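You operate a simulated robot arm through the tools that you are given. There is no shell and no other tool.

You run a simulated robot arm. Do the job below in one go: nothing can be reset, and whatever is moved stays where it is left.

JOB
Swap the blue bolt in the cream boss for the silver bolt and pull it tight.
Fine: hang the old bolt in the green rack; use the orange spanner and lay it back.

Only the result counts: the job must be done as asked and must still hold three seconds after the hand-in. Knocking over, shifting, dropping, spilling or breaking anything else fails it.

ROBOT AND FRAMES
A 6-joint arm with a two-finger parallel gripper, fixed in place. Base frame: the origin is at the foot of the arm, x ahead of it, y to its left, z up; the work surface is at about z = 850. Lengths are in mm, angles in rad, forces in N, time in s.
With the tool pointing down near the work surface it reaches from about 240 to 640 mm from the base axis. Its first joint turns from -1.152 to 1.152 rad. Payload 2.7 kg.
The TCP is the grasp point between the finger pads, 23 mm short of the fingertips. In the tool frame z runs along the fingers and y along their closing line. The gripper opens to 94 mm. The fingers are 38 mm wide and 10 mm thick; the gripper's body (54 by 96 mm) begins 39 mm behind the TCP.
Orientation is that of the tool frame in the base frame, as [roll, pitch, yaw] about the fixed x, y, z axes, in that order (R = Rz(yaw) Ry(pitch) Rx(roll)). With the fingers straight down and closing along the base's y, the tool's x points along the base's -x, its y along +y and its z along -z.

CONTROLS
- The arm moves only by the tool servo_tool. Its argument "deltas" is a list of rows, each a list of 7 numbers: the shift along the tool's x, y, z in mm, then the turn, a rotation vector about the tool's x, y, z in rad, then the opening, from 0 (shut) to 1 (fully open). In form: [[tx, ty, tz, wx, wy, wz, fingers], ...]. A call has 1 to 20 rows; each row is the pose to reach, as a shift and turn from the pose commanded when the call began, along the tool's axes at that moment. Each row takes 0.2 s and may step no farther than 50 mm and 0.15 rad from the row before; otherwise, or with a gripper value out of range, the whole call is refused. A pose out of reach is approached as far as the arm can. The call stops where the force on the tool passes 40 N (or 10 N more than at its start, if that is more) or the arm is blocked; 0.2 s more then pass. Each finger travels about 45 mm/s and halts on what it meets, pressing with about 45 N; the grip force reading is that of the motor and also rises with nothing between the fingers. The clock runs only during rows and for 0.2 s after the last one: add rows that repeat a pose to give the fingers time. The reply holds the time, the measured pose of the TCP, the force on the tool along the base axes, the opening and the grip force, in the units named above and with some noise, with the torque about the TCP (base axes, N m) and any sound that the robot's microphone picked up.
- Cameras (640 x 400 px; columns grow to the right, rows downward): "scene" is fixed at [91.8, -445.5, 1408.4]; the picture's right is [0.61, -0.79, 0.00], its down [-0.42, -0.32, -0.85] and it looks along [0.67, 0.52, -0.53] (base axes); focal length 275 px, centre (320, 200). "wrist" rides on the gripper at [86, 16, -75] in the tool frame; the picture's right is [-0.18, 0.98, 0.00], its down [-0.58, -0.11, -0.81] and it looks along [-0.79, -0.15, 0.59] (tool axes); focal length 243 px, centre (320, 200). There is no depth. A picture from a camera that has moved, and an enlarged one, comes with that camera's place and axes in the base frame and with its lens.
- capture(camera): a new picture of that camera. No time passes.
- inspect(camera, box): a new picture of the part [left, top, right, bottom] of that camera's present view, enlarged. No time passes.
- job_done(): hands the job in; it is judged then, once.

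Nothing tells you positions but the pictures and the camera data. Unless the task says otherwise, let go and move clear before handing in.

The tools are called after ">>>" by a JSON object that holds its "fn" and its "kwargs". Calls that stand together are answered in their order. servo_tool: Moves the arm, as the interface text tells. Its arguments: {"type":"object","properties":{"deltas":{"type":"array"}},"required":["deltas"]} The other tools are called the same way: capture (camera) takes a picture; inspect (camera, box) takes an enlarged picture of a part of a camera's view; job_done () hands the job in.

At the start:

```text
clock: 0.0
tcp_pos: [340.3, -110.0, 1275.3]
ee_rot: [3.14, 0.002, -3.139]
ft_force: [0.1, -0.4, -0.3]
wrist_torque: [0.0, -0.02, 0.01]
gripper_width: 94.0
grasp_force: 0.0
```

scene: 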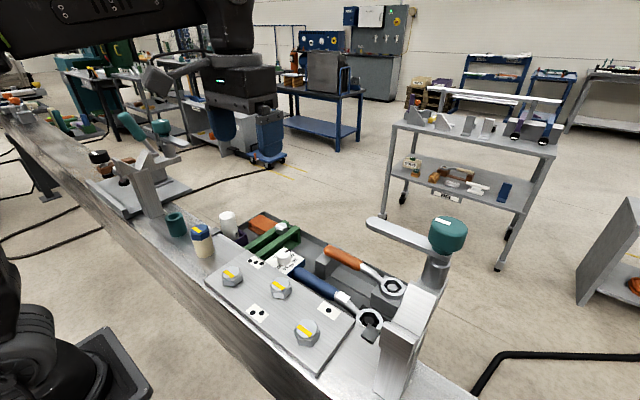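
wrist: 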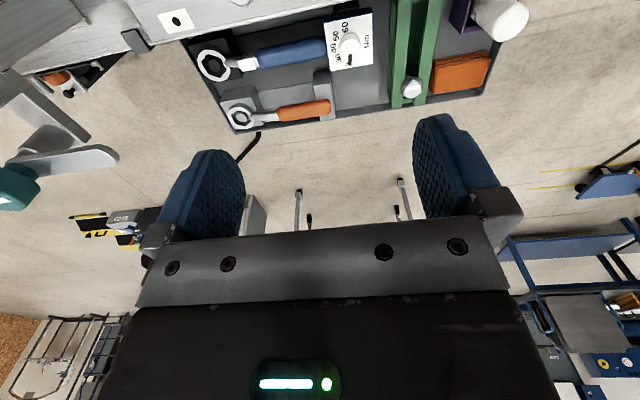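

I see a bench with a cream boss holding a blue-headed bolt, a plate with three bolts, and a tray with two spanners, a green rack and a white item. I'll look closer before moving anything.

>>> {"fn": "inspect", "kwargs": {"camera": "scene", "box": [160, 190, 320, 290]}}

>>> {"fn": "inspect", "kwargs": {"camera": "scene", "box": [220, 200, 460, 350]}}

>>> {"fn": "inspect", "kwargs": {"camera": "scene", "box": [80, 140, 240, 240]}}

>>> {"fn": "inspect", "kwargs": {"camera": "wrist", "box": [180, 0, 540, 140]}}

```text
4.00 times, centred on (240, 240) of scene
camera zoom: at [91.8, -445.5, 1408.4], right [0.61, -0.79, 0.0], down [-0.42, -0.32, -0.85], along [0.67, 0.52, -0.53], focal length 1098 px, centre (640, 40)
```

zoom: 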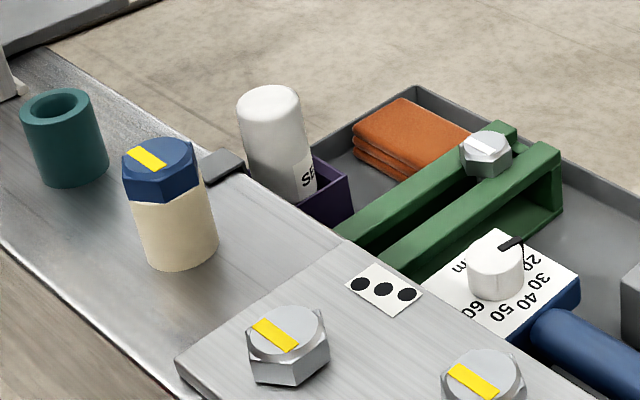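

```text
2.67 times, centred on (340, 275) of scene
camera zoom: at [91.8, -445.5, 1408.4], right [0.61, -0.79, 0.0], down [-0.42, -0.32, -0.85], along [0.67, 0.52, -0.53], focal length 732 px, centre (267, 0)
```

zoom: 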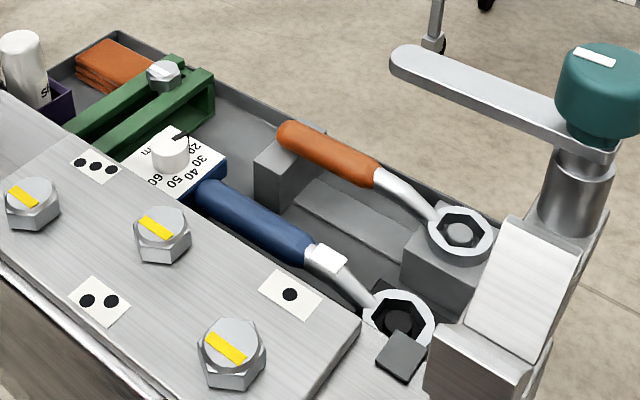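

```text
4.00 times, centred on (160, 190) of scene
camera zoom: at [91.8, -445.5, 1408.4], right [0.61, -0.79, 0.0], down [-0.42, -0.32, -0.85], along [0.67, 0.52, -0.53], focal length 1098 px, centre (960, 240)
```

zoom: 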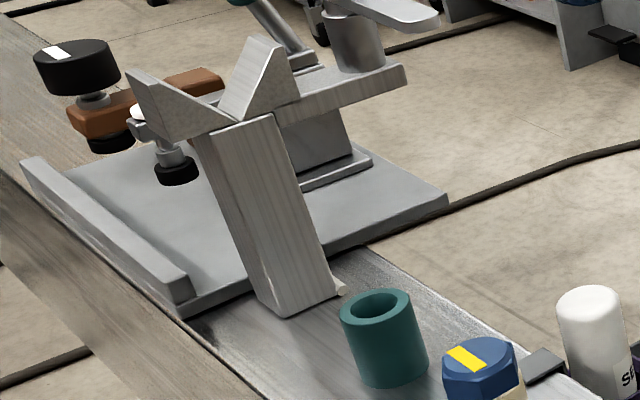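

```text
1.78 times, centred on (360, 70) of wrist
camera zoom: at [253.1, -96.3, 1350.2], right [0.18, 0.98, 0.0], down [0.58, -0.11, 0.81], along [0.79, -0.15, -0.59], focal length 431 px, centre (249, 431)
```

zoom: 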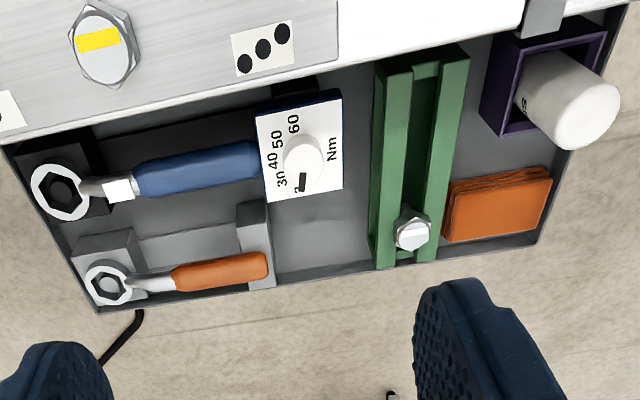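

The blue bolt's cream boss is near (363, 189), the orange spanner lies along y at x≈568 and the silver bolt hangs in the green rack near (556, 67). I'm moving the wrist camera to a better view of the boss; nothing gets touched yet.

>>> {"fn": "servo_tool", "kwargs": {"deltas": [[11, 37, 16, 0, 0, 0, 1], [22, 74, 31, 0, 0, 0, 1], [33, 111, 47, 0, 0, 0, 1], [45, 149, 62, 0, 0, 0, 1], [56, 186, 78, 0, 0, 0, 1], [67, 224, 94, 0, 0, 0, 1], [79, 262, 110, 0, 0, 0, 1], [90, 299, 125, 0, 0, 0, 1], [90, 299, 125, 0, 0, 0, 1]]}}

>>> {"fn": "capture", "kwargs": {"camera": "wrist"}}

>>> {"fn": "capture", "kwargs": {"camera": "scene"}}

```text
clock: 1.9
tcp_pos: [252.9, 180.3, 1152.7]
ee_rot: [-3.13, 0.008, 3.136]
ft_force: [-2.4, -29.5, 7.1]
wrist_torque: [0.68, -0.02, 0.02]
gripper_width: 81.4
grasp_force: 0.1
stopped in row 9: the force on the tool passed its limit at 45 N (the readings are from after the stop); the commanded pose is now the measured one
```

```text
taken
camera wrist: at [164.9, 196.5, 1226.8], right [0.19, 0.98, -0.01], down [0.57, -0.1, 0.81], along [0.8, -0.16, -0.58], focal length 243 px, centre (320, 200)
```

wrist: 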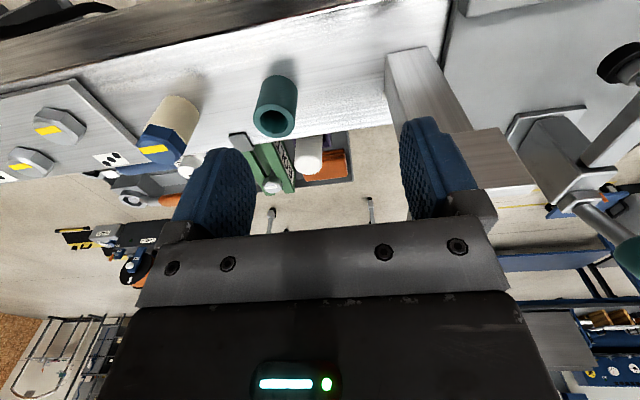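

```text
taken
```

scene: 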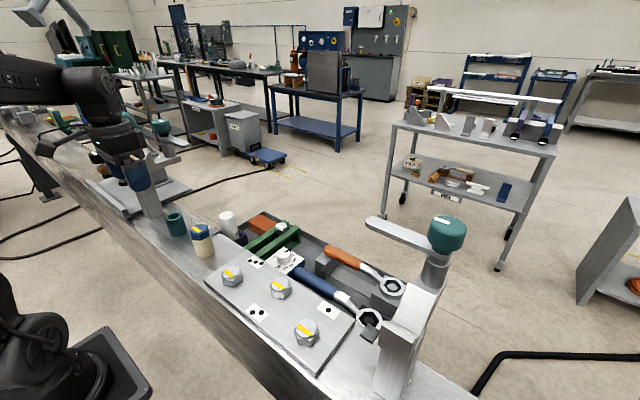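

The finger touched the tall V-column on the left, which is nearer than I worked out. Matching the two views puts the bench surface at about z≈1000 rather than 850, so the boss is near (290, 17). I'll back straight off the column and check it hasn't moved.

>>> {"fn": "servo_tool", "kwargs": {"deltas": [[0, -10, 0, 0, 0, 0, 1], [0, -30, 0, 0, 0, 0, 1], [0, -70, 0, 0, 0, 0, 1], [0, -100, -20, 0, 0, 0, 1], [0, -130, -50, 0, 0, 0, 1], [0, -160, -80, 0, 0, 0, 1], [0, -160, -80, 0, 0, 0, 1]]}}

>>> {"fn": "capture", "kwargs": {"camera": "wrist"}}

>>> {"fn": "inspect", "kwargs": {"camera": "scene", "box": [80, 140, 240, 240]}}

```text
clock: 3.5
tcp_pos: [253.9, 21.3, 1232.1]
ee_rot: [-3.135, 0.011, 3.137]
ft_force: [0.1, -0.5, -0.2]
wrist_torque: [0.01, 0.0, 0.0]
gripper_width: 94.1
grasp_force: 0.0
```

```text
taken
camera wrist: at [165.8, 38.0, 1305.5], right [0.19, 0.98, 0.0], down [0.57, -0.11, 0.81], along [0.8, -0.15, -0.58], focal length 243 px, centre (320, 200)
```

wrist: 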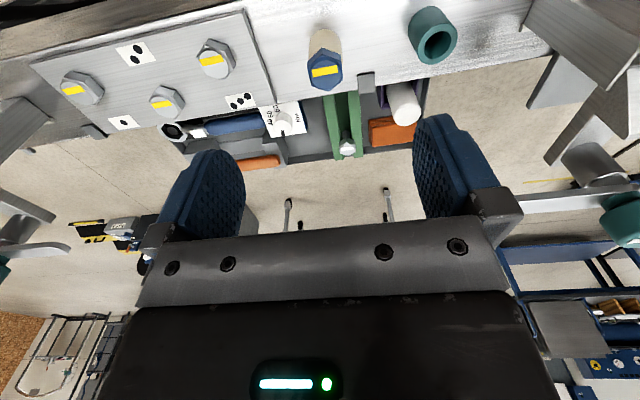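

```text
4.00 times, centred on (160, 190) of scene
camera zoom: at [91.8, -445.6, 1408.4], right [0.61, -0.79, 0.0], down [-0.42, -0.32, -0.85], along [0.67, 0.52, -0.53], focal length 1098 px, centre (960, 240)
```

zoom: 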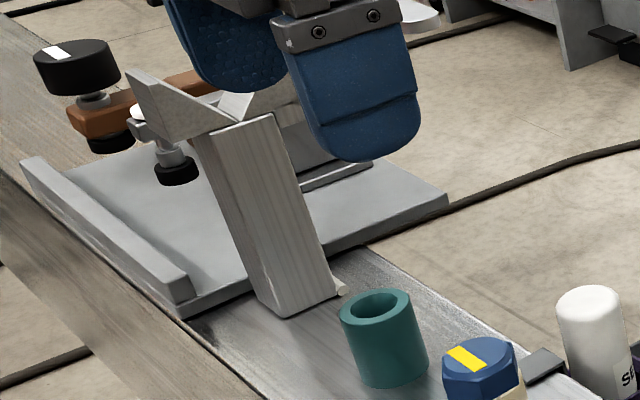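

The column sits exactly as before, so it wasn't shifted. Next I'll zoom in with the wrist camera to measure the boss, rack and spanner.

>>> {"fn": "inspect", "kwargs": {"camera": "wrist", "box": [260, 0, 480, 137]}}

>>> {"fn": "inspect", "kwargs": {"camera": "wrist", "box": [140, 60, 440, 190]}}

>>> {"fn": "inspect", "kwargs": {"camera": "scene", "box": [320, 230, 420, 340]}}

>>> {"fn": "inspect", "kwargs": {"camera": "scene", "box": [170, 200, 250, 270]}}

>>> {"fn": "inspect", "kwargs": {"camera": "scene", "box": [220, 200, 320, 290]}}

```text
2.91 times, centred on (370, 68) of wrist
camera zoom: at [165.8, 38.0, 1305.5], right [0.19, 0.98, 0.0], down [0.57, -0.11, 0.81], along [0.8, -0.15, -0.58], focal length 706 px, centre (174, 582)
```

zoom: 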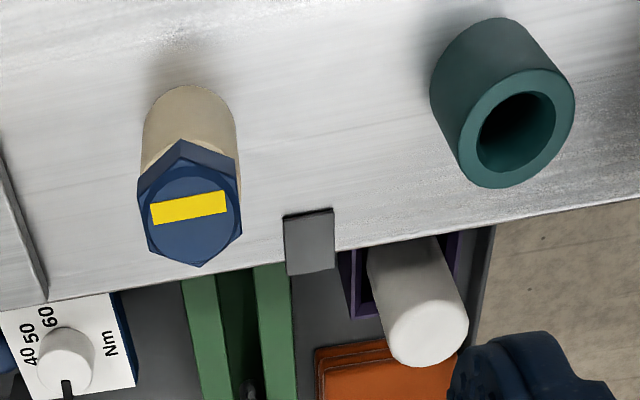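

```text
2.13 times, centred on (290, 125) of wrist
camera zoom: at [165.8, 38.0, 1305.5], right [0.19, 0.98, 0.0], down [0.57, -0.11, 0.81], along [0.8, -0.15, -0.58], focal length 518 px, centre (384, 360)
```

zoom: 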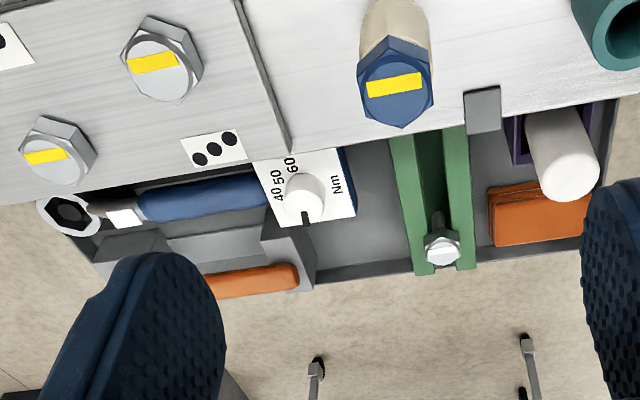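

```text
3.64 times, centred on (370, 285) of scene
camera zoom: at [91.8, -445.6, 1408.4], right [0.61, -0.79, 0.0], down [-0.42, -0.32, -0.85], along [0.67, 0.52, -0.53], focal length 999 px, centre (138, -109)
```

zoom: 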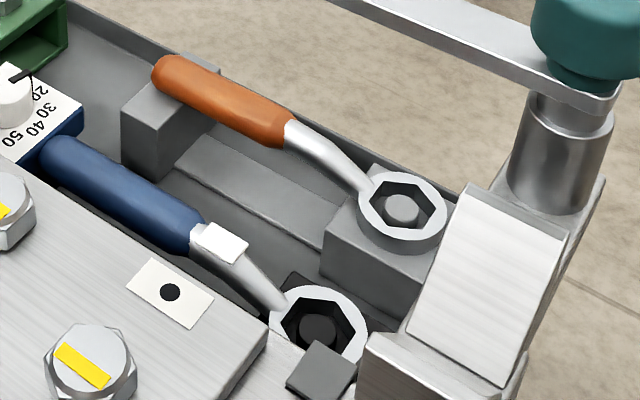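

```text
5.71 times, centred on (210, 235) of scene
camera zoom: at [91.8, -445.6, 1408.4], right [0.61, -0.79, 0.0], down [-0.42, -0.32, -0.85], along [0.67, 0.52, -0.53], focal length 1569 px, centre (949, 0)
```

zoom: 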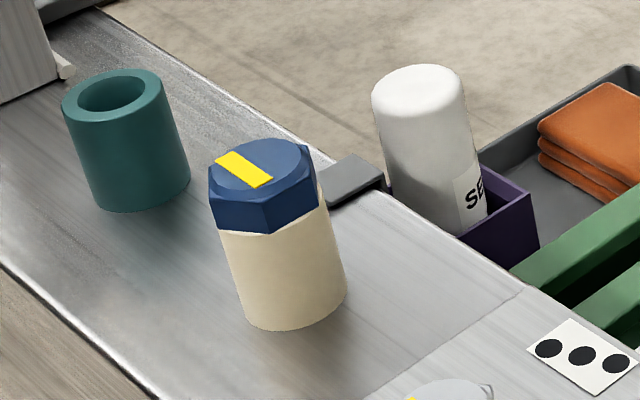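

```text
4.44 times, centred on (270, 245) of scene
camera zoom: at [91.8, -445.6, 1408.4], right [0.61, -0.79, 0.0], down [-0.42, -0.32, -0.85], along [0.67, 0.52, -0.53], focal length 1221 px, centre (542, 0)
```

zoom: 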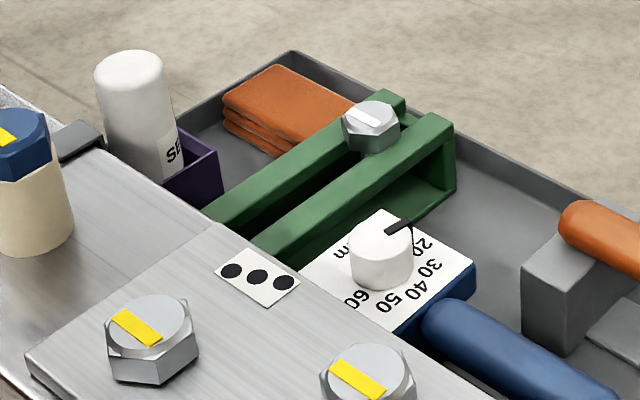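

I have rough positions now: blue bolt head top near (291, 18, 1060), silver bolt head near (523, 27, 921), and spanner ring near (526, -317, 908) with its handle end near (545, -130, 904). I'll level the tool and take views from several spots to tighten these up.

>>> {"fn": "servo_tool", "kwargs": {"deltas": [[0, 0, 0, -0.007, 0.011, -0.005, 1], [0, 40, 0, -0.007, 0.011, -0.005, 1], [0, 40, 0, -0.007, 0.011, -0.005, 1], [0, 40, 0, -0.007, 0.011, -0.005, 1]]}}

>>> {"fn": "capture", "kwargs": {"camera": "wrist"}}

>>> {"fn": "inspect", "kwargs": {"camera": "wrist", "box": [220, 30, 380, 130]}}

>>> {"fn": "inspect", "kwargs": {"camera": "wrist", "box": [240, 90, 400, 190]}}

```text
clock: 4.5
tcp_pos: [249.2, 64.7, 1231.0]
ee_rot: [3.139, 0.0, 3.141]
ft_force: [-0.3, -0.1, 0.6]
wrist_torque: [0.06, -0.01, -0.01]
gripper_width: 94.0
grasp_force: 0.1
```

```text
taken
camera wrist: at [162.6, 79.3, 1305.5], right [0.18, 0.98, 0.0], down [0.58, -0.11, 0.81], along [0.79, -0.15, -0.59], focal length 243 px, centre (320, 200)
```

wrist: 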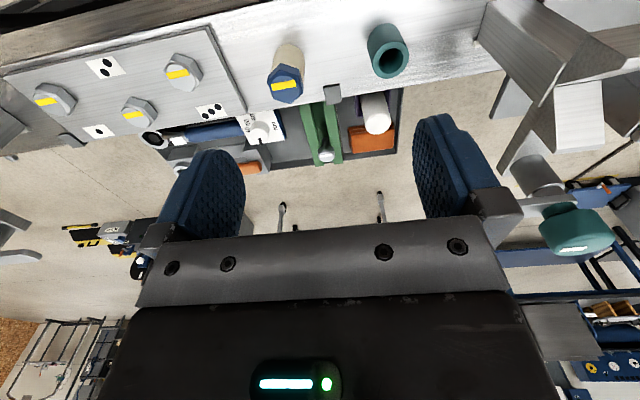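

```text
4.00 times, centred on (300, 80) of wrist
camera zoom: at [162.6, 79.3, 1305.5], right [0.18, 0.98, 0.0], down [0.58, -0.11, 0.81], along [0.79, -0.15, -0.59], focal length 970 px, centre (400, 680)
```

zoom: 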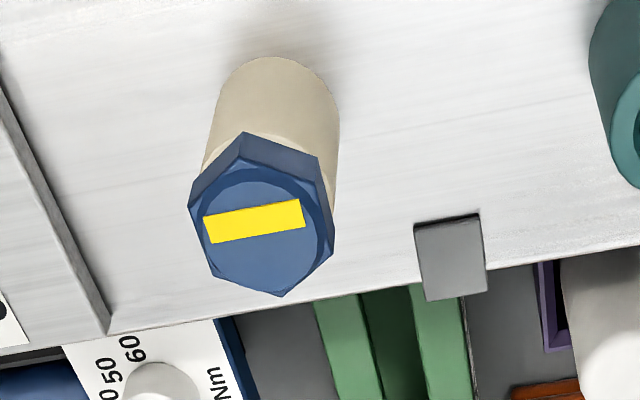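

```text
4.00 times, centred on (320, 140) of wrist
camera zoom: at [162.6, 79.3, 1305.5], right [0.18, 0.98, 0.0], down [0.58, -0.11, 0.81], along [0.79, -0.15, -0.59], focal length 970 px, centre (320, 440)
```

zoom: 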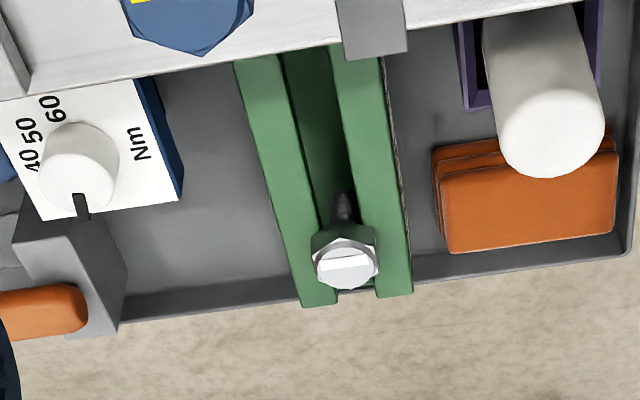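

The silver bolt hangs at the outer end of the green rack's slot, and the blue head has corners pointing roughly along the view. I'll take another viewpoint further right to triangulate and see the spanner.

>>> {"fn": "servo_tool", "kwargs": {"deltas": [[0, -45, 0, 0, 0, 0, 1], [0, -90, 0, 0, 0, 0, 1], [0, -130, 0, 0, 0, 0, 1], [0, -130, 0, 0, 0, 0, 1]]}}

>>> {"fn": "capture", "kwargs": {"camera": "wrist"}}

>>> {"fn": "inspect", "kwargs": {"camera": "wrist", "box": [300, 30, 460, 130]}}

>>> {"fn": "inspect", "kwargs": {"camera": "wrist", "box": [300, 90, 460, 190]}}

>>> {"fn": "inspect", "kwargs": {"camera": "wrist", "box": [180, 90, 340, 190]}}

```text
clock: 5.5
tcp_pos: [250.2, -64.7, 1232.4]
ee_rot: [3.14, 0.0, -3.139]
ft_force: [0.5, 0.1, -0.4]
wrist_torque: [-0.03, -0.02, 0.02]
gripper_width: 94.0
grasp_force: 0.1
```

```text
taken
camera wrist: at [162.3, -50.5, 1307.7], right [0.18, 0.98, 0.0], down [0.58, -0.11, 0.81], along [0.79, -0.15, -0.59], focal length 243 px, centre (320, 200)
```

wrist: 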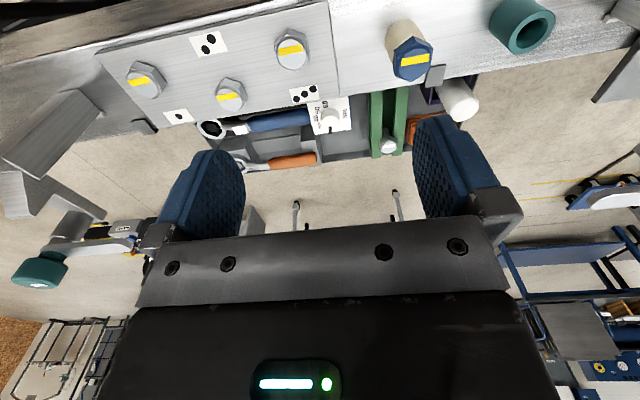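

```text
4.00 times, centred on (380, 80) of wrist
camera zoom: at [162.3, -50.5, 1307.7], right [0.18, 0.98, 0.0], down [0.58, -0.11, 0.81], along [0.79, -0.15, -0.59], focal length 970 px, centre (80, 680)
```

zoom: 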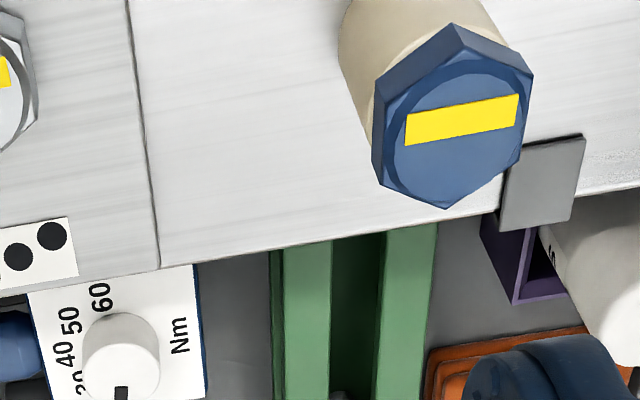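

```text
4.00 times, centred on (380, 140) of wrist
camera zoom: at [162.3, -50.5, 1307.7], right [0.18, 0.98, 0.0], down [0.58, -0.11, 0.81], along [0.79, -0.15, -0.59], focal length 970 px, centre (80, 440)
```

zoom: 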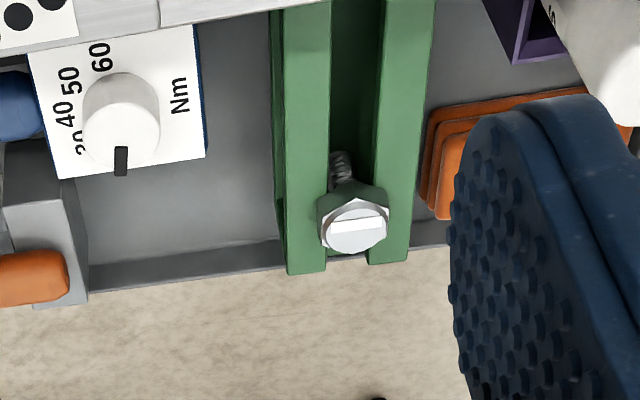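

```text
4.00 times, centred on (260, 140) of wrist
camera zoom: at [162.3, -50.5, 1307.7], right [0.18, 0.98, 0.0], down [0.58, -0.11, 0.81], along [0.79, -0.15, -0.59], focal length 970 px, centre (560, 440)
```

zoom: 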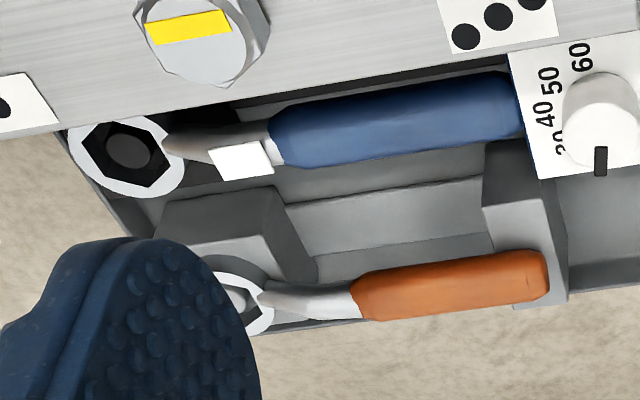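

I have rough triangulation for everything. I'll zoom in tightly on the blue head to get its true centre and hex angle.

>>> {"fn": "inspect", "kwargs": {"camera": "wrist", "box": [380, 25, 444, 65]}}

>>> {"fn": "inspect", "kwargs": {"camera": "wrist", "box": [380, 45, 444, 85]}}

>>> {"fn": "inspect", "kwargs": {"camera": "scene", "box": [180, 215, 228, 245]}}

>>> {"fn": "inspect", "kwargs": {"camera": "scene", "box": [240, 210, 304, 250]}}

>>> {"fn": "inspect", "kwargs": {"camera": "scene", "box": [350, 265, 414, 305]}}

```text
10.00 times, centred on (412, 45) of wrist
camera zoom: at [162.3, -50.5, 1307.7], right [0.18, 0.98, 0.0], down [0.58, -0.11, 0.81], along [0.79, -0.15, -0.59], focal length 2426 px, centre (-600, 1750)
```

zoom: 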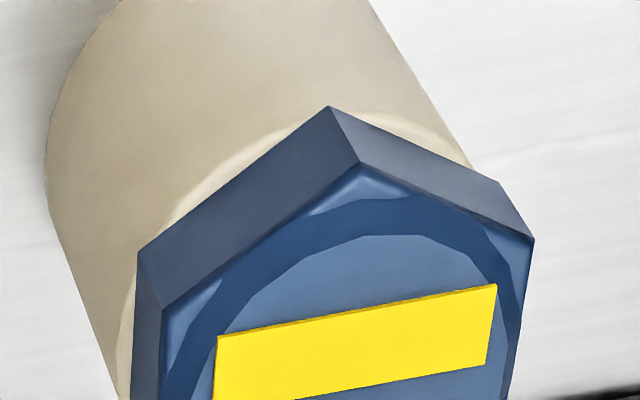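

```text
10.00 times, centred on (412, 65) of wrist
camera zoom: at [162.3, -50.5, 1307.7], right [0.18, 0.98, 0.0], down [0.58, -0.11, 0.81], along [0.79, -0.15, -0.59], focal length 2426 px, centre (-600, 1550)
```

zoom: 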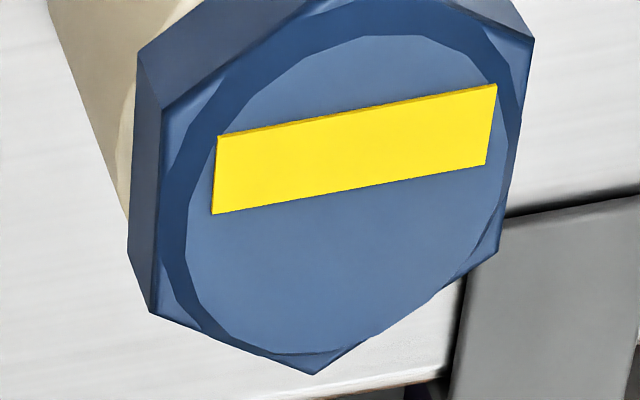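

```text
13.33 times, centred on (204, 230) of scene
camera zoom: at [91.8, -445.6, 1408.4], right [0.61, -0.79, 0.0], down [-0.42, -0.32, -0.85], along [0.67, 0.52, -0.53], focal length 3662 px, centre (1867, -200)
```

zoom: 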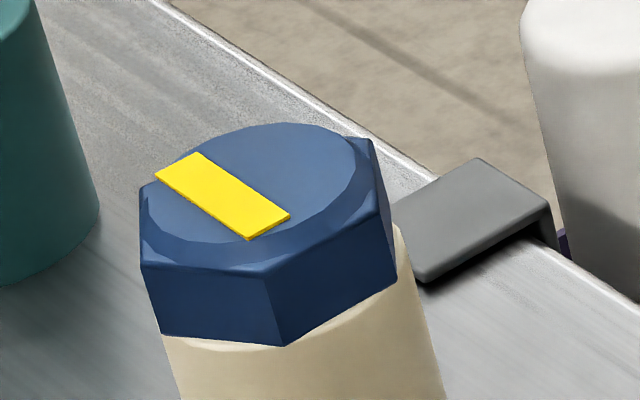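

```text
10.00 times, centred on (272, 230) of scene
camera zoom: at [91.8, -445.6, 1408.4], right [0.61, -0.79, 0.0], down [-0.42, -0.32, -0.85], along [0.67, 0.52, -0.53], focal length 2746 px, centre (800, -100)
```

zoom: 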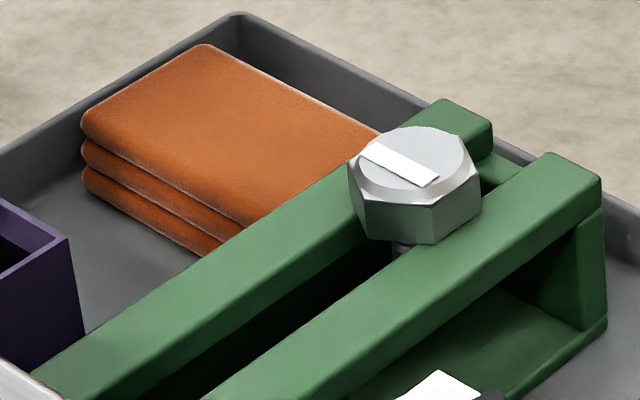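

```text
10.00 times, centred on (382, 285) of scene
camera zoom: at [91.8, -445.6, 1408.4], right [0.61, -0.79, 0.0], down [-0.42, -0.32, -0.85], along [0.67, 0.52, -0.53], focal length 2746 px, centre (-300, -650)
```

zoom: 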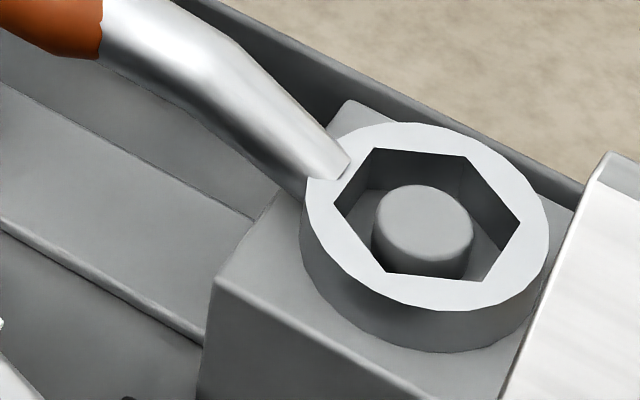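

The blue bolt centre is at about (290, 18.6): head top z≈1063, about 33 mm across flats, with corners pointing along ±x. I'll move over toward the tray to view the rack and spanner more closely, staying high.

>>> {"fn": "servo_tool", "kwargs": {"deltas": [[-40, 15, 20, 0, 0, 0, 1], [-80, 30, 40, 0, 0, 0, 1], [-120, 45, 60, 0, 0, 0, 1], [-150, 65, 80, 0, 0, 0, 1], [-150, 65, 80, 0, 0, 0, 1], [-150, 65, 80, 0, 0, 0, 1]]}}

>>> {"fn": "capture", "kwargs": {"camera": "wrist"}}

>>> {"fn": "inspect", "kwargs": {"camera": "wrist", "box": [280, 60, 376, 120]}}

>>> {"fn": "inspect", "kwargs": {"camera": "wrist", "box": [240, 0, 400, 100]}}

```text
clock: 6.9
tcp_pos: [404.5, 2.3, 1152.3]
ee_rot: [3.139, 0.0, -3.14]
ft_force: [0.6, 0.6, 1.0]
wrist_torque: [-0.02, 0.03, 0.0]
gripper_width: 94.5
grasp_force: 0.0
```

```text
taken
camera wrist: at [316.9, 17.0, 1228.4], right [0.18, 0.98, 0.0], down [0.58, -0.11, 0.81], along [0.79, -0.15, -0.59], focal length 243 px, centre (320, 200)
```

wrist: 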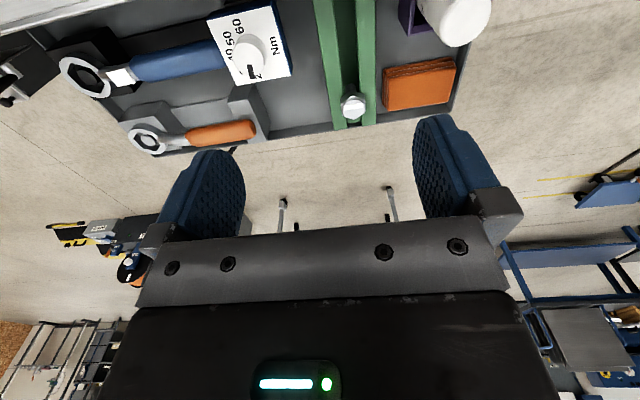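

```text
6.67 times, centred on (328, 90) of wrist
camera zoom: at [316.9, 17.0, 1228.4], right [0.18, 0.98, 0.0], down [0.58, -0.11, 0.81], along [0.79, -0.15, -0.59], focal length 1618 px, centre (267, 933)
```

zoom: 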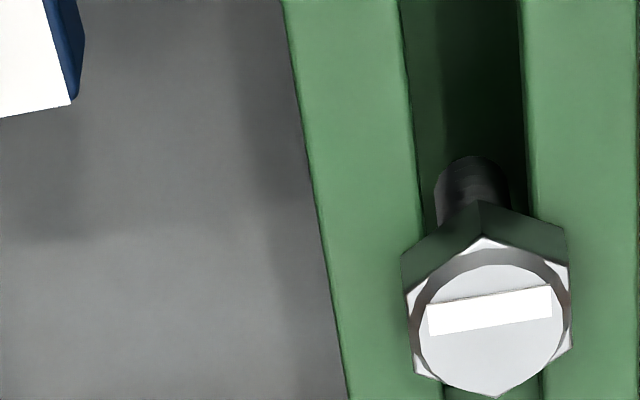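

```text
4.00 times, centred on (320, 50) of wrist
camera zoom: at [316.9, 17.0, 1228.4], right [0.18, 0.98, 0.0], down [0.58, -0.11, 0.81], along [0.79, -0.15, -0.59], focal length 970 px, centre (320, 800)
```

zoom: 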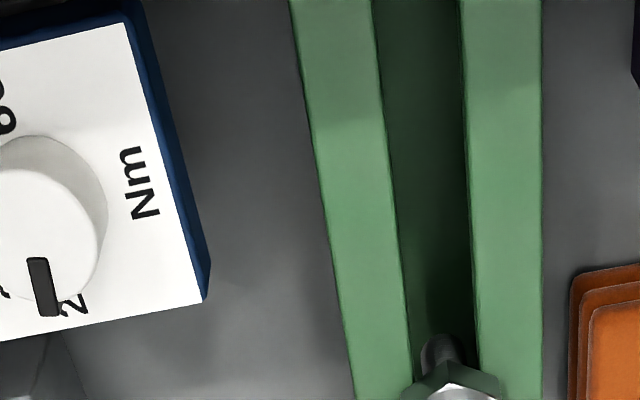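

The silver bolt head is at about (522.6, 28, 922), with its flats facing ±y, hanging in a slot about 23 mm wide that runs along x. Next I'll look at the spanner.

>>> {"fn": "servo_tool", "kwargs": {"deltas": [[0, -45, 0, 0, 0, 0, 1], [0, -90, 0, 0, 0, 0, 1], [0, -135, 0, 0, 0, 0, 1], [0, -175, 0, 0, 0, 0, 1], [0, -175, 0, 0, 0, 0, 1], [0, -175, 0, 0, 0, 0, 1]]}}

>>> {"fn": "capture", "kwargs": {"camera": "wrist"}}

>>> {"fn": "inspect", "kwargs": {"camera": "wrist", "box": [220, 50, 420, 175]}}

```text
clock: 8.3
tcp_pos: [400.7, -179.3, 1153.4]
ee_rot: [3.139, -0.001, -3.139]
ft_force: [-0.3, -0.3, 0.3]
wrist_torque: [0.01, -0.03, 0.0]
gripper_width: 93.8
grasp_force: 0.1
```

```text
taken
camera wrist: at [313.3, -163.4, 1228.2], right [0.18, 0.98, 0.0], down [0.58, -0.11, 0.81], along [0.79, -0.15, -0.59], focal length 243 px, centre (320, 200)
```

wrist: 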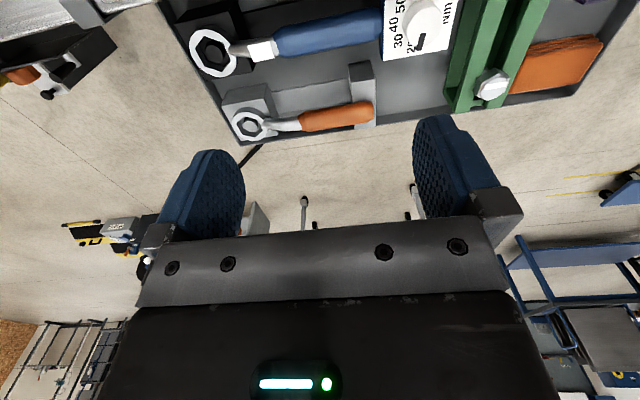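

```text
3.20 times, centred on (320, 112) of wrist
camera zoom: at [313.3, -163.4, 1228.2], right [0.18, 0.98, 0.0], down [0.58, -0.11, 0.81], along [0.79, -0.15, -0.59], focal length 776 px, centre (320, 480)
```

zoom: 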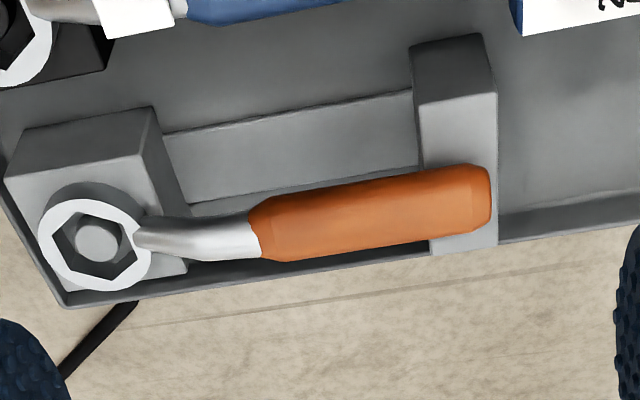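

I can see the spanner clearly, but the measured poses scatter by a few mm against what I commanded. I'll hold still and read the pose a few times to gauge the noise.

>>> {"fn": "servo_tool", "kwargs": {"deltas": [[0, 0, 0, 0, 0, 0, 1]]}}

>>> {"fn": "servo_tool", "kwargs": {"deltas": [[0, 0, 0, 0, 0, 0, 1]]}}

>>> {"fn": "servo_tool", "kwargs": {"deltas": [[0, 0, 0, 0, 0, 0, 1]]}}

>>> {"fn": "servo_tool", "kwargs": {"deltas": [[0, 0, 0, 0, 0, 0, 1]]}}

>>> {"fn": "inspect", "kwargs": {"camera": "wrist", "box": [220, 90, 300, 140]}}

>>> {"fn": "inspect", "kwargs": {"camera": "wrist", "box": [290, 80, 386, 140]}}

>>> {"fn": "inspect", "kwargs": {"camera": "scene", "box": [316, 235, 412, 295]}}

```text
clock: 8.7
tcp_pos: [401.1, -178.5, 1152.5]
ee_rot: [3.14, -0.002, -3.14]
ft_force: [-0.3, 0.8, -0.7]
wrist_torque: [0.0, -0.01, 0.01]
gripper_width: 94.0
grasp_force: 0.1
```

```text
clock: 9.1
tcp_pos: [401.0, -178.9, 1153.5]
ee_rot: [3.139, 0.0, -3.14]
ft_force: [1.0, 0.0, -1.2]
wrist_torque: [-0.03, 0.01, -0.02]
gripper_width: 94.0
grasp_force: 0.0
```

```text
clock: 9.5
tcp_pos: [400.7, -178.0, 1153.6]
ee_rot: [3.141, -0.003, -3.14]
ft_force: [0.2, -0.6, -0.1]
wrist_torque: [-0.02, 0.02, 0.02]
gripper_width: 94.0
grasp_force: 0.1
```

```text
clock: 9.9
tcp_pos: [401.4, -177.3, 1153.4]
ee_rot: [3.139, -0.002, -3.141]
ft_force: [-0.5, 0.9, -0.6]
wrist_torque: [-0.01, 0.0, -0.01]
gripper_width: 94.2
grasp_force: 0.1
```

```text
8.00 times, centred on (260, 115) of wrist
camera zoom: at [313.3, -163.1, 1228.3], right [0.18, 0.98, 0.0], down [0.58, -0.11, 0.81], along [0.79, -0.15, -0.59], focal length 1941 px, centre (800, 880)
```

zoom: 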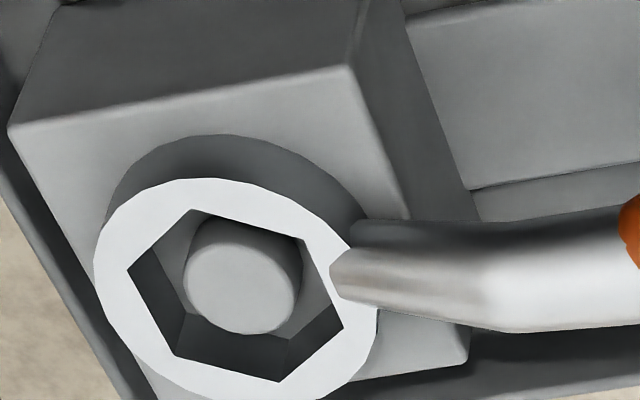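

```text
6.67 times, centred on (338, 110) of wrist
camera zoom: at [313.3, -163.1, 1228.3], right [0.18, 0.98, 0.0], down [0.58, -0.11, 0.81], along [0.79, -0.15, -0.59], focal length 1618 px, centre (200, 800)
```

zoom: 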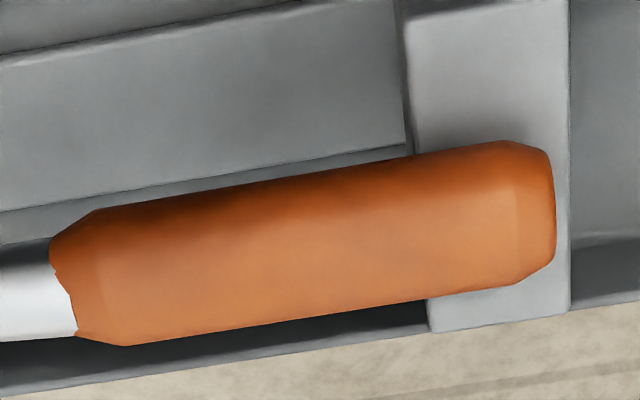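

```text
6.67 times, centred on (364, 265) of scene
camera zoom: at [91.8, -445.5, 1408.4], right [0.61, -0.79, 0.0], down [-0.42, -0.32, -0.85], along [0.67, 0.52, -0.53], focal length 1831 px, centre (27, -233)
```

zoom: 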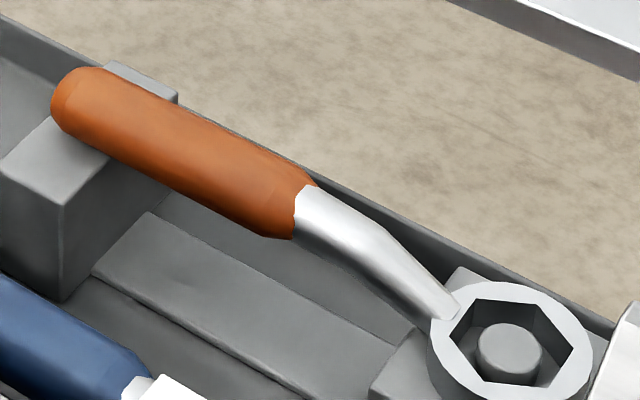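

The spanner's ring top is centred at about (531.7, -315.8, 908.8) and its handle axis runs along y at x≈531.7, z≈917, from y≈-232 to -127. Before grasping, I'll move to open space and test how far the wrist turns clockwise.

>>> {"fn": "servo_tool", "kwargs": {"deltas": [[0, 45, -20, 0, 0, 0, 1], [0, 90, -40, 0, 0, 0, 1], [0, 118, -60, 0, 0, 0, 1], [0, 118, -60, 0, 0, 0, 1]]}}

>>> {"fn": "servo_tool", "kwargs": {"deltas": [[0, 0, 0, 0, 0, 0.15, 1], [0, 0, 0, 0, 0, 0.3, 1], [0, 0, 0, 0, 0, 0.45, 1], [0, 0, 0, 0, 0, 0.6, 1], [0, 0, 0, 0, 0, 0.75, 1], [0, 0, 0, 0, 0, 0.9, 1], [0, 0, 0, 0, 0, 1.05, 1], [0, 0, 0, 0, 0, 1.2, 1], [0, 0, 0, 0, 0, 1.35, 1], [0, 0, 0, 0, 0, 1.5, 1], [0, 0, 0, 0, 0, 1.65, 1], [0, 0, 0, 0, 0, 1.8, 1], [0, 0, 0, 0, 0, 1.95, 1], [0, 0, 0, 0, 0, 2.1, 1], [0, 0, 0, 0, 0, 2.25, 1], [0, 0, 0, 0, 0, 2.4, 1], [0, 0, 0, 0, 0, 2.55, 1], [0, 0, 0, 0, 0, 2.7, 1], [0, 0, 0, 0, 0, 2.85, 1], [0, 0, 0, 0, 0, 3.0, 1]]}}

```text
clock: 10.9
tcp_pos: [402.1, -57.9, 1212.0]
ee_rot: [3.139, -0.001, -3.14]
ft_force: [0.6, -1.3, -0.5]
wrist_torque: [-0.03, -0.01, -0.02]
gripper_width: 93.9
grasp_force: 0.1
```

```text
clock: 15.1
tcp_pos: [402.1, -57.2, 1213.1]
ee_rot: [-3.14, -0.001, 0.14]
ft_force: [0.2, 0.1, 0.0]
wrist_torque: [0.01, -0.01, 0.01]
gripper_width: 94.0
grasp_force: 0.0
```

A 3.0 rad clockwise turn works fine. I'll keep turning to find the limit, since the range matters for unscrewing.

>>> {"fn": "servo_tool", "kwargs": {"deltas": [[0, 0, 0, 0, 0, 0.15, 1], [0, 0, 0, 0, 0, 0.3, 1], [0, 0, 0, 0, 0, 0.45, 1], [0, 0, 0, 0, 0, 0.6, 1], [0, 0, 0, 0, 0, 0.75, 1], [0, 0, 0, 0, 0, 0.9, 1], [0, 0, 0, 0, 0, 1.05, 1], [0, 0, 0, 0, 0, 1.2, 1], [0, 0, 0, 0, 0, 1.35, 1], [0, 0, 0, 0, 0, 1.5, 1], [0, 0, 0, 0, 0, 1.65, 1], [0, 0, 0, 0, 0, 1.8, 1], [0, 0, 0, 0, 0, 1.95, 1], [0, 0, 0, 0, 0, 2.1, 1], [0, 0, 0, 0, 0, 2.25, 1], [0, 0, 0, 0, 0, 2.4, 1], [0, 0, 0, 0, 0, 2.55, 1], [0, 0, 0, 0, 0, 2.7, 1], [0, 0, 0, 0, 0, 2.85, 1], [0, 0, 0, 0, 0, 3.0, 1]]}}

```text
clock: 17.6
tcp_pos: [182.4, -153.0, 850.3]
ee_rot: [-2.933, 0.144, -1.391]
ft_force: [-52.7, -9.9, -37.9]
wrist_torque: [0.33, 2.17, -1.09]
gripper_width: 65.1
grasp_force: 0.0
out of reach, approached as far as the arm can: row 1, 2, 3, 4, 5, 6, 7, 8, 9, 10, 11, 12
stopped in row 12: the force on the tool passed its limit at 360 N (the readings are from after the stop); the commanded pose is now the measured one
```

That went wrong: past the wrist limit the arm swung far from the commanded pose and struck something at 360 N. I need to see the damage before moving again.

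>>> {"fn": "capture", "kwargs": {"camera": "scene"}}

>>> {"fn": "capture", "kwargs": {"camera": "wrist"}}

>>> {"fn": "inspect", "kwargs": {"camera": "scene", "box": [80, 140, 440, 365]}}

>>> {"fn": "inspect", "kwargs": {"camera": "scene", "box": [0, 240, 256, 400]}}

```text
taken
```

scene: 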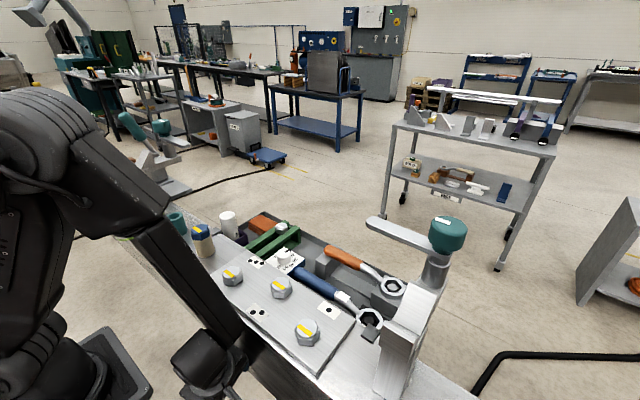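

```text
taken
camera wrist: at [167.1, -253.1, 906.1], right [-0.98, 0.04, -0.17], down [-0.14, 0.44, 0.89], along [0.11, 0.9, -0.43], focal length 243 px, centre (320, 200)
```

wrist: 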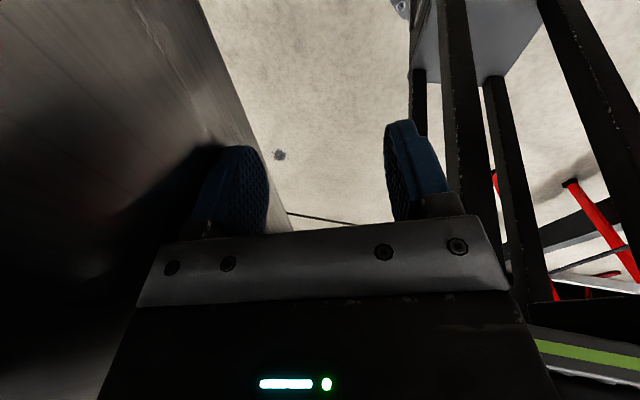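

```text
1.78 times, centred on (260, 252) of scene
camera zoom: at [90.6, -446.0, 1408.3], right [0.61, -0.79, 0.0], down [-0.42, -0.32, -0.85], along [0.67, 0.52, -0.53], focal length 488 px, centre (427, 107)
```

zoom: 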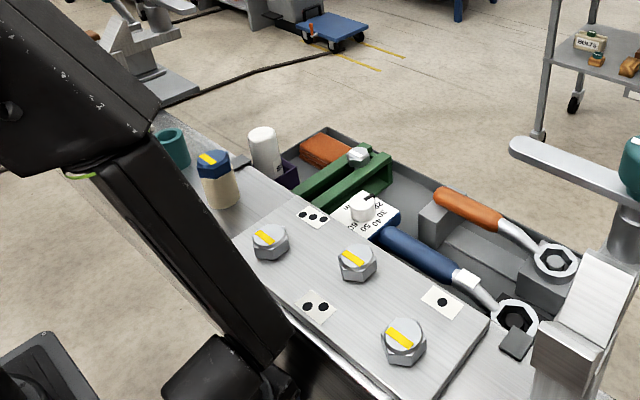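

```text
2.50 times, centred on (128, 320) of scene
camera zoom: at [90.6, -446.0, 1408.3], right [0.61, -0.79, 0.0], down [-0.42, -0.32, -0.85], along [0.67, 0.52, -0.53], focal length 687 px, centre (800, -100)
```

zoom: 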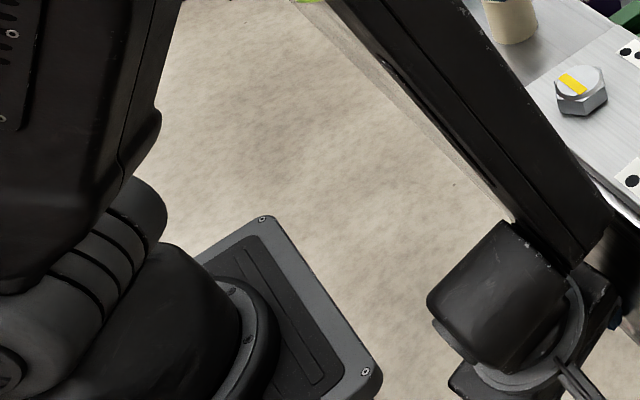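

The bench items all look in place; the arm has dropped onto the robot side of the beam with a finger pressing its flank. I must not go past that wrist limit again. First I'll ease straight away from the beam in small steps.

>>> {"fn": "servo_tool", "kwargs": {"deltas": [[-0.9, 4.8, -0.9, 0, 0, 0, 0.7], [-1.8, 9.7, -1.8, 0, 0, 0, 0.7], [-2.7, 14.5, -2.7, 0, 0, 0, 0.7], [-2.7, 14.5, -2.7, 0, 0, 0, 0.7]]}}

>>> {"fn": "capture", "kwargs": {"camera": "scene"}}

>>> {"fn": "capture", "kwargs": {"camera": "wrist"}}

```text
clock: 18.6
tcp_pos: [175.5, -158.7, 851.7]
ee_rot: [-2.917, 0.126, -1.386]
ft_force: [-0.3, 0.0, 0.7]
wrist_torque: [0.01, -0.02, 0.01]
gripper_width: 66.0
grasp_force: 0.1
```

```text
taken
```

scene: 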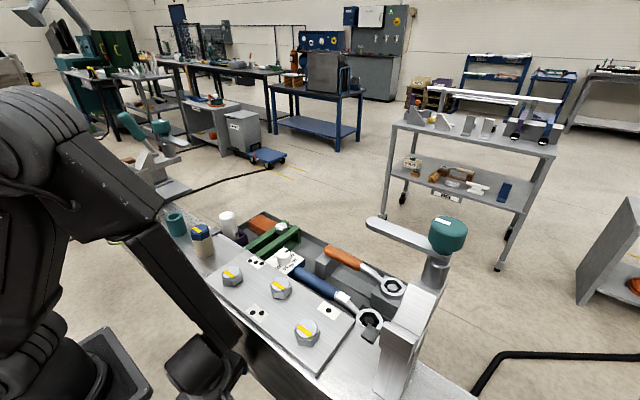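

```text
taken
camera wrist: at [161.0, -257.8, 909.7], right [-0.98, 0.03, -0.19], down [-0.16, 0.45, 0.88], along [0.11, 0.89, -0.44], focal length 243 px, centre (320, 200)
```

wrist: 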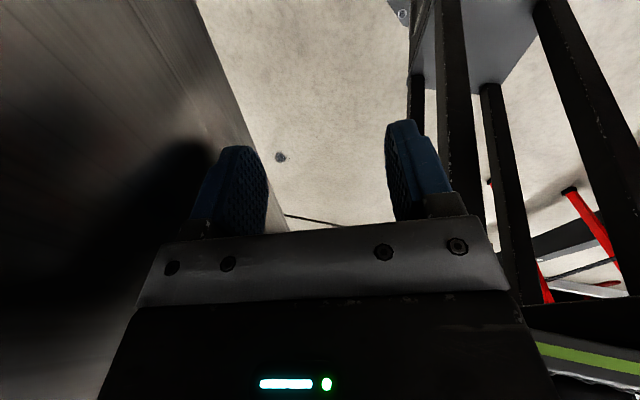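

I'm free of contact. Next I'll draw slightly further from the beam and rise straight up, easing the wrist a little off its limit.

>>> {"fn": "servo_tool", "kwargs": {"deltas": [[-1.5, 7.7, -1.6, 0, 0, -0.05, 0.7], [-4.0, 12.3, -12.6, 0, 0, -0.1, 0.7], [-7.7, 5.7, -41.6, 0, 0, -0.1, 0.7], [-12.8, -3.2, -80.3, 0, 0, -0.1, 0.7], [-12.8, -3.2, -80.3, 0, 0, -0.1, 0.7]]}}

>>> {"fn": "capture", "kwargs": {"camera": "scene"}}

>>> {"fn": "capture", "kwargs": {"camera": "wrist"}}

```text
clock: 19.8
tcp_pos: [139.7, -161.9, 897.0]
ee_rot: [-2.903, 0.105, -1.286]
ft_force: [-0.1, 0.6, 0.2]
wrist_torque: [0.01, -0.02, 0.0]
gripper_width: 65.7
grasp_force: 0.0
out of reach, approached as far as the arm can: row 3, 4, 5
```

```text
taken
```

scene: 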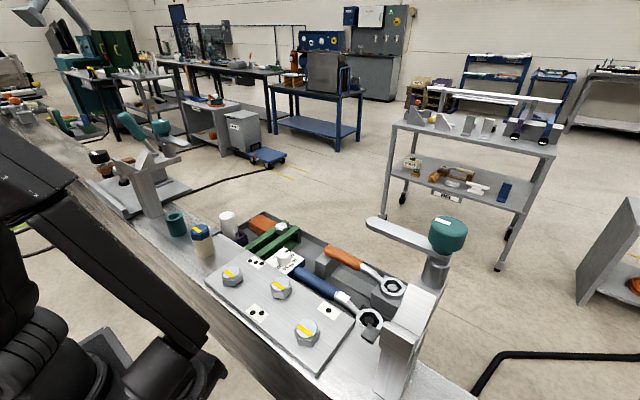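

```text
taken
camera wrist: at [132.5, -261.4, 956.9], right [-0.97, -0.07, -0.21], down [-0.22, 0.45, 0.87], along [0.03, 0.89, -0.45], focal length 243 px, centre (320, 200)
```

wrist: 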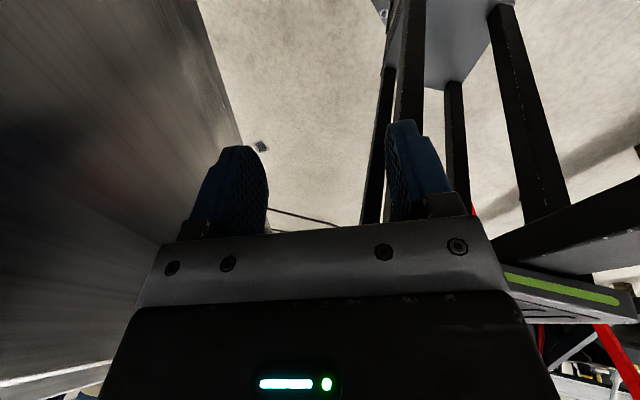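

Everything on the bench, including the V-column, is still in place. The arm is folded against its inner reach beside the beam, so I'll swing slightly toward -y, level the tool and turn it back off the limit before going up.

>>> {"fn": "servo_tool", "kwargs": {"deltas": [[9, 8, 2, -0.044, 0.007, -0.088, 0.7], [18, 16, 4.5, -0.089, 0.014, -0.175, 0.7], [27, 24, 6.7, -0.133, 0.021, -0.263, 0.7], [36, 32, 9, -0.177, 0.029, -0.351, 0.7], [46, 40, 11, -0.222, 0.036, -0.438, 0.7], [54.7, 47.9, 13.5, -0.266, 0.043, -0.526, 0.7], [54.7, 47.9, 13.5, -0.266, 0.043, -0.526, 0.7]]}}

>>> {"fn": "capture", "kwargs": {"camera": "scene"}}

>>> {"fn": "capture", "kwargs": {"camera": "wrist"}}

```text
clock: 21.4
tcp_pos: [110.4, -223.2, 868.1]
ee_rot: [3.14, 0.005, -0.768]
ft_force: [0.6, 0.2, -0.3]
wrist_torque: [0.03, -0.02, 0.03]
gripper_width: 66.1
grasp_force: 0.1
```

```text
taken
```

scene: 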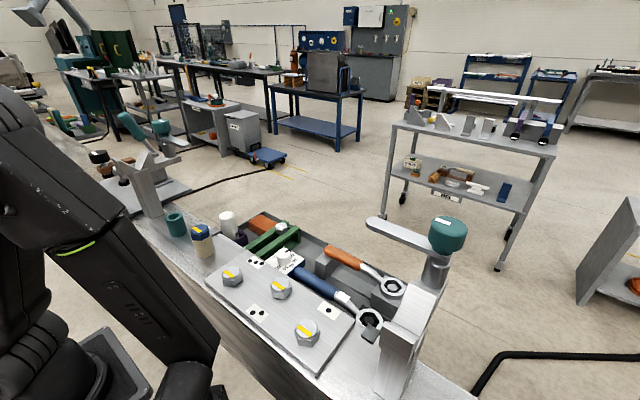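

```text
taken
camera wrist: at [160.4, -296.2, 942.8], right [-0.82, -0.58, 0.0], down [-0.34, 0.48, 0.81], along [-0.47, 0.66, -0.59], focal length 243 px, centre (320, 200)
```

wrist: 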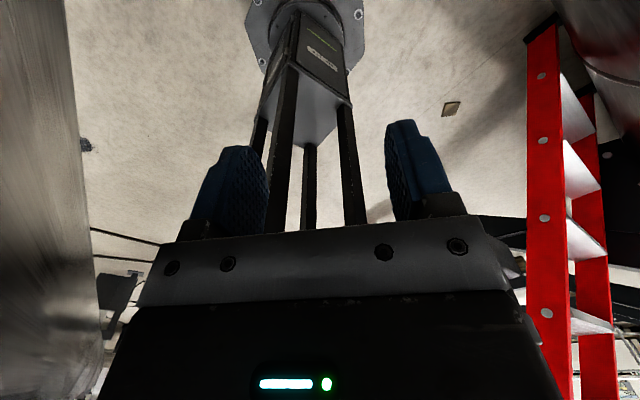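

The tool is now vertical and clear at (110, -223, 868). I'll rise straight up beside the beam in small checks.

>>> {"fn": "servo_tool", "kwargs": {"deltas": [[0, 0, -30, 0, 0, 0, 0.7], [0, 0, -60, 0, 0, 0, 0.7], [0, 0, -90, 0, 0, 0, 0.7], [0, 0, -90, 0, 0, 0, 0.7]]}}

```text
clock: 22.4
tcp_pos: [111.9, -224.8, 957.6]
ee_rot: [3.135, 0.003, -0.77]
ft_force: [-0.6, -0.7, 0.6]
wrist_torque: [-0.01, 0.02, -0.03]
gripper_width: 65.7
grasp_force: 0.1
```

>>> {"fn": "servo_tool", "kwargs": {"deltas": [[0, 0, -40, 0, 0, 0, 0.7], [0, 0, -80, 0, 0, 0, 0.7], [0, 0, -120, 0, 0, 0, 0.7], [0, 0, -120, 0, 0, 0, 0.7]]}}

>>> {"fn": "capture", "kwargs": {"camera": "scene"}}

```text
clock: 23.4
tcp_pos: [111.8, -224.4, 1079.1]
ee_rot: [3.132, 0.003, -0.772]
ft_force: [1.1, -0.4, 0.1]
wrist_torque: [0.01, -0.01, 0.02]
gripper_width: 65.9
grasp_force: 0.1
```

```text
taken
```

scene: 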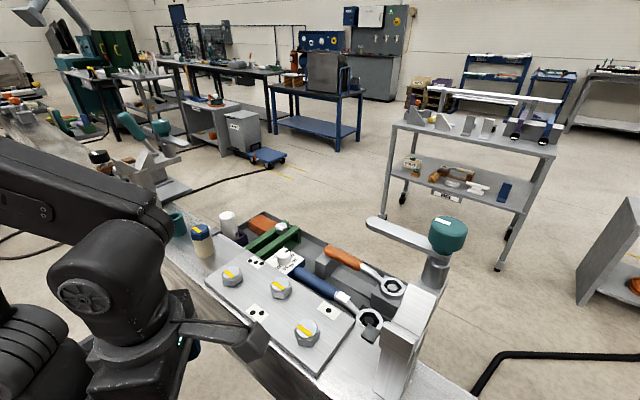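

The arm is back above the bench and nothing there has shifted. I'll rise further and unwind the wrist counter-clockwise while moving to open space over the beam.

>>> {"fn": "servo_tool", "kwargs": {"deltas": [[0, 0, -40, 0, 0, -0.15, 1], [0, 0, -80, 0, 0, -0.3, 1], [0, 0, -120, 0, 0, -0.45, 1], [10, -44, -126, 0, 0, -0.6, 1], [19, -88, -132, 0, 0, -0.75, 1], [29, -132, -138, 0, 0, -0.9, 1], [38, -176, -145, 0, 0, -1.05, 1], [48, -220, -151, 0, 0, -1.2, 1], [48, -220, -151, 0, 0, -1.35, 1], [48, -220, -151, 0, 0, -1.5, 1], [48, -220, -151, 0, 0, -1.65, 1], [48, -220, -151, 0, 0, -1.8, 1], [48, -220, -151, 0, 0, -1.95, 1], [48, -220, -151, 0, 0, -2.1, 1], [48, -220, -151, 0, 0, -2.25, 1], [48, -220, -151, 0, 0, -2.37, 1], [48, -220, -151, 0, 0, -2.37, 1]]}}

```text
clock: 26.9
tcp_pos: [301.8, -98.8, 1226.9]
ee_rot: [-3.133, 0.003, 1.601]
ft_force: [0.0, 0.4, 0.4]
wrist_torque: [0.0, 0.02, -0.02]
gripper_width: 94.1
grasp_force: 0.1
```

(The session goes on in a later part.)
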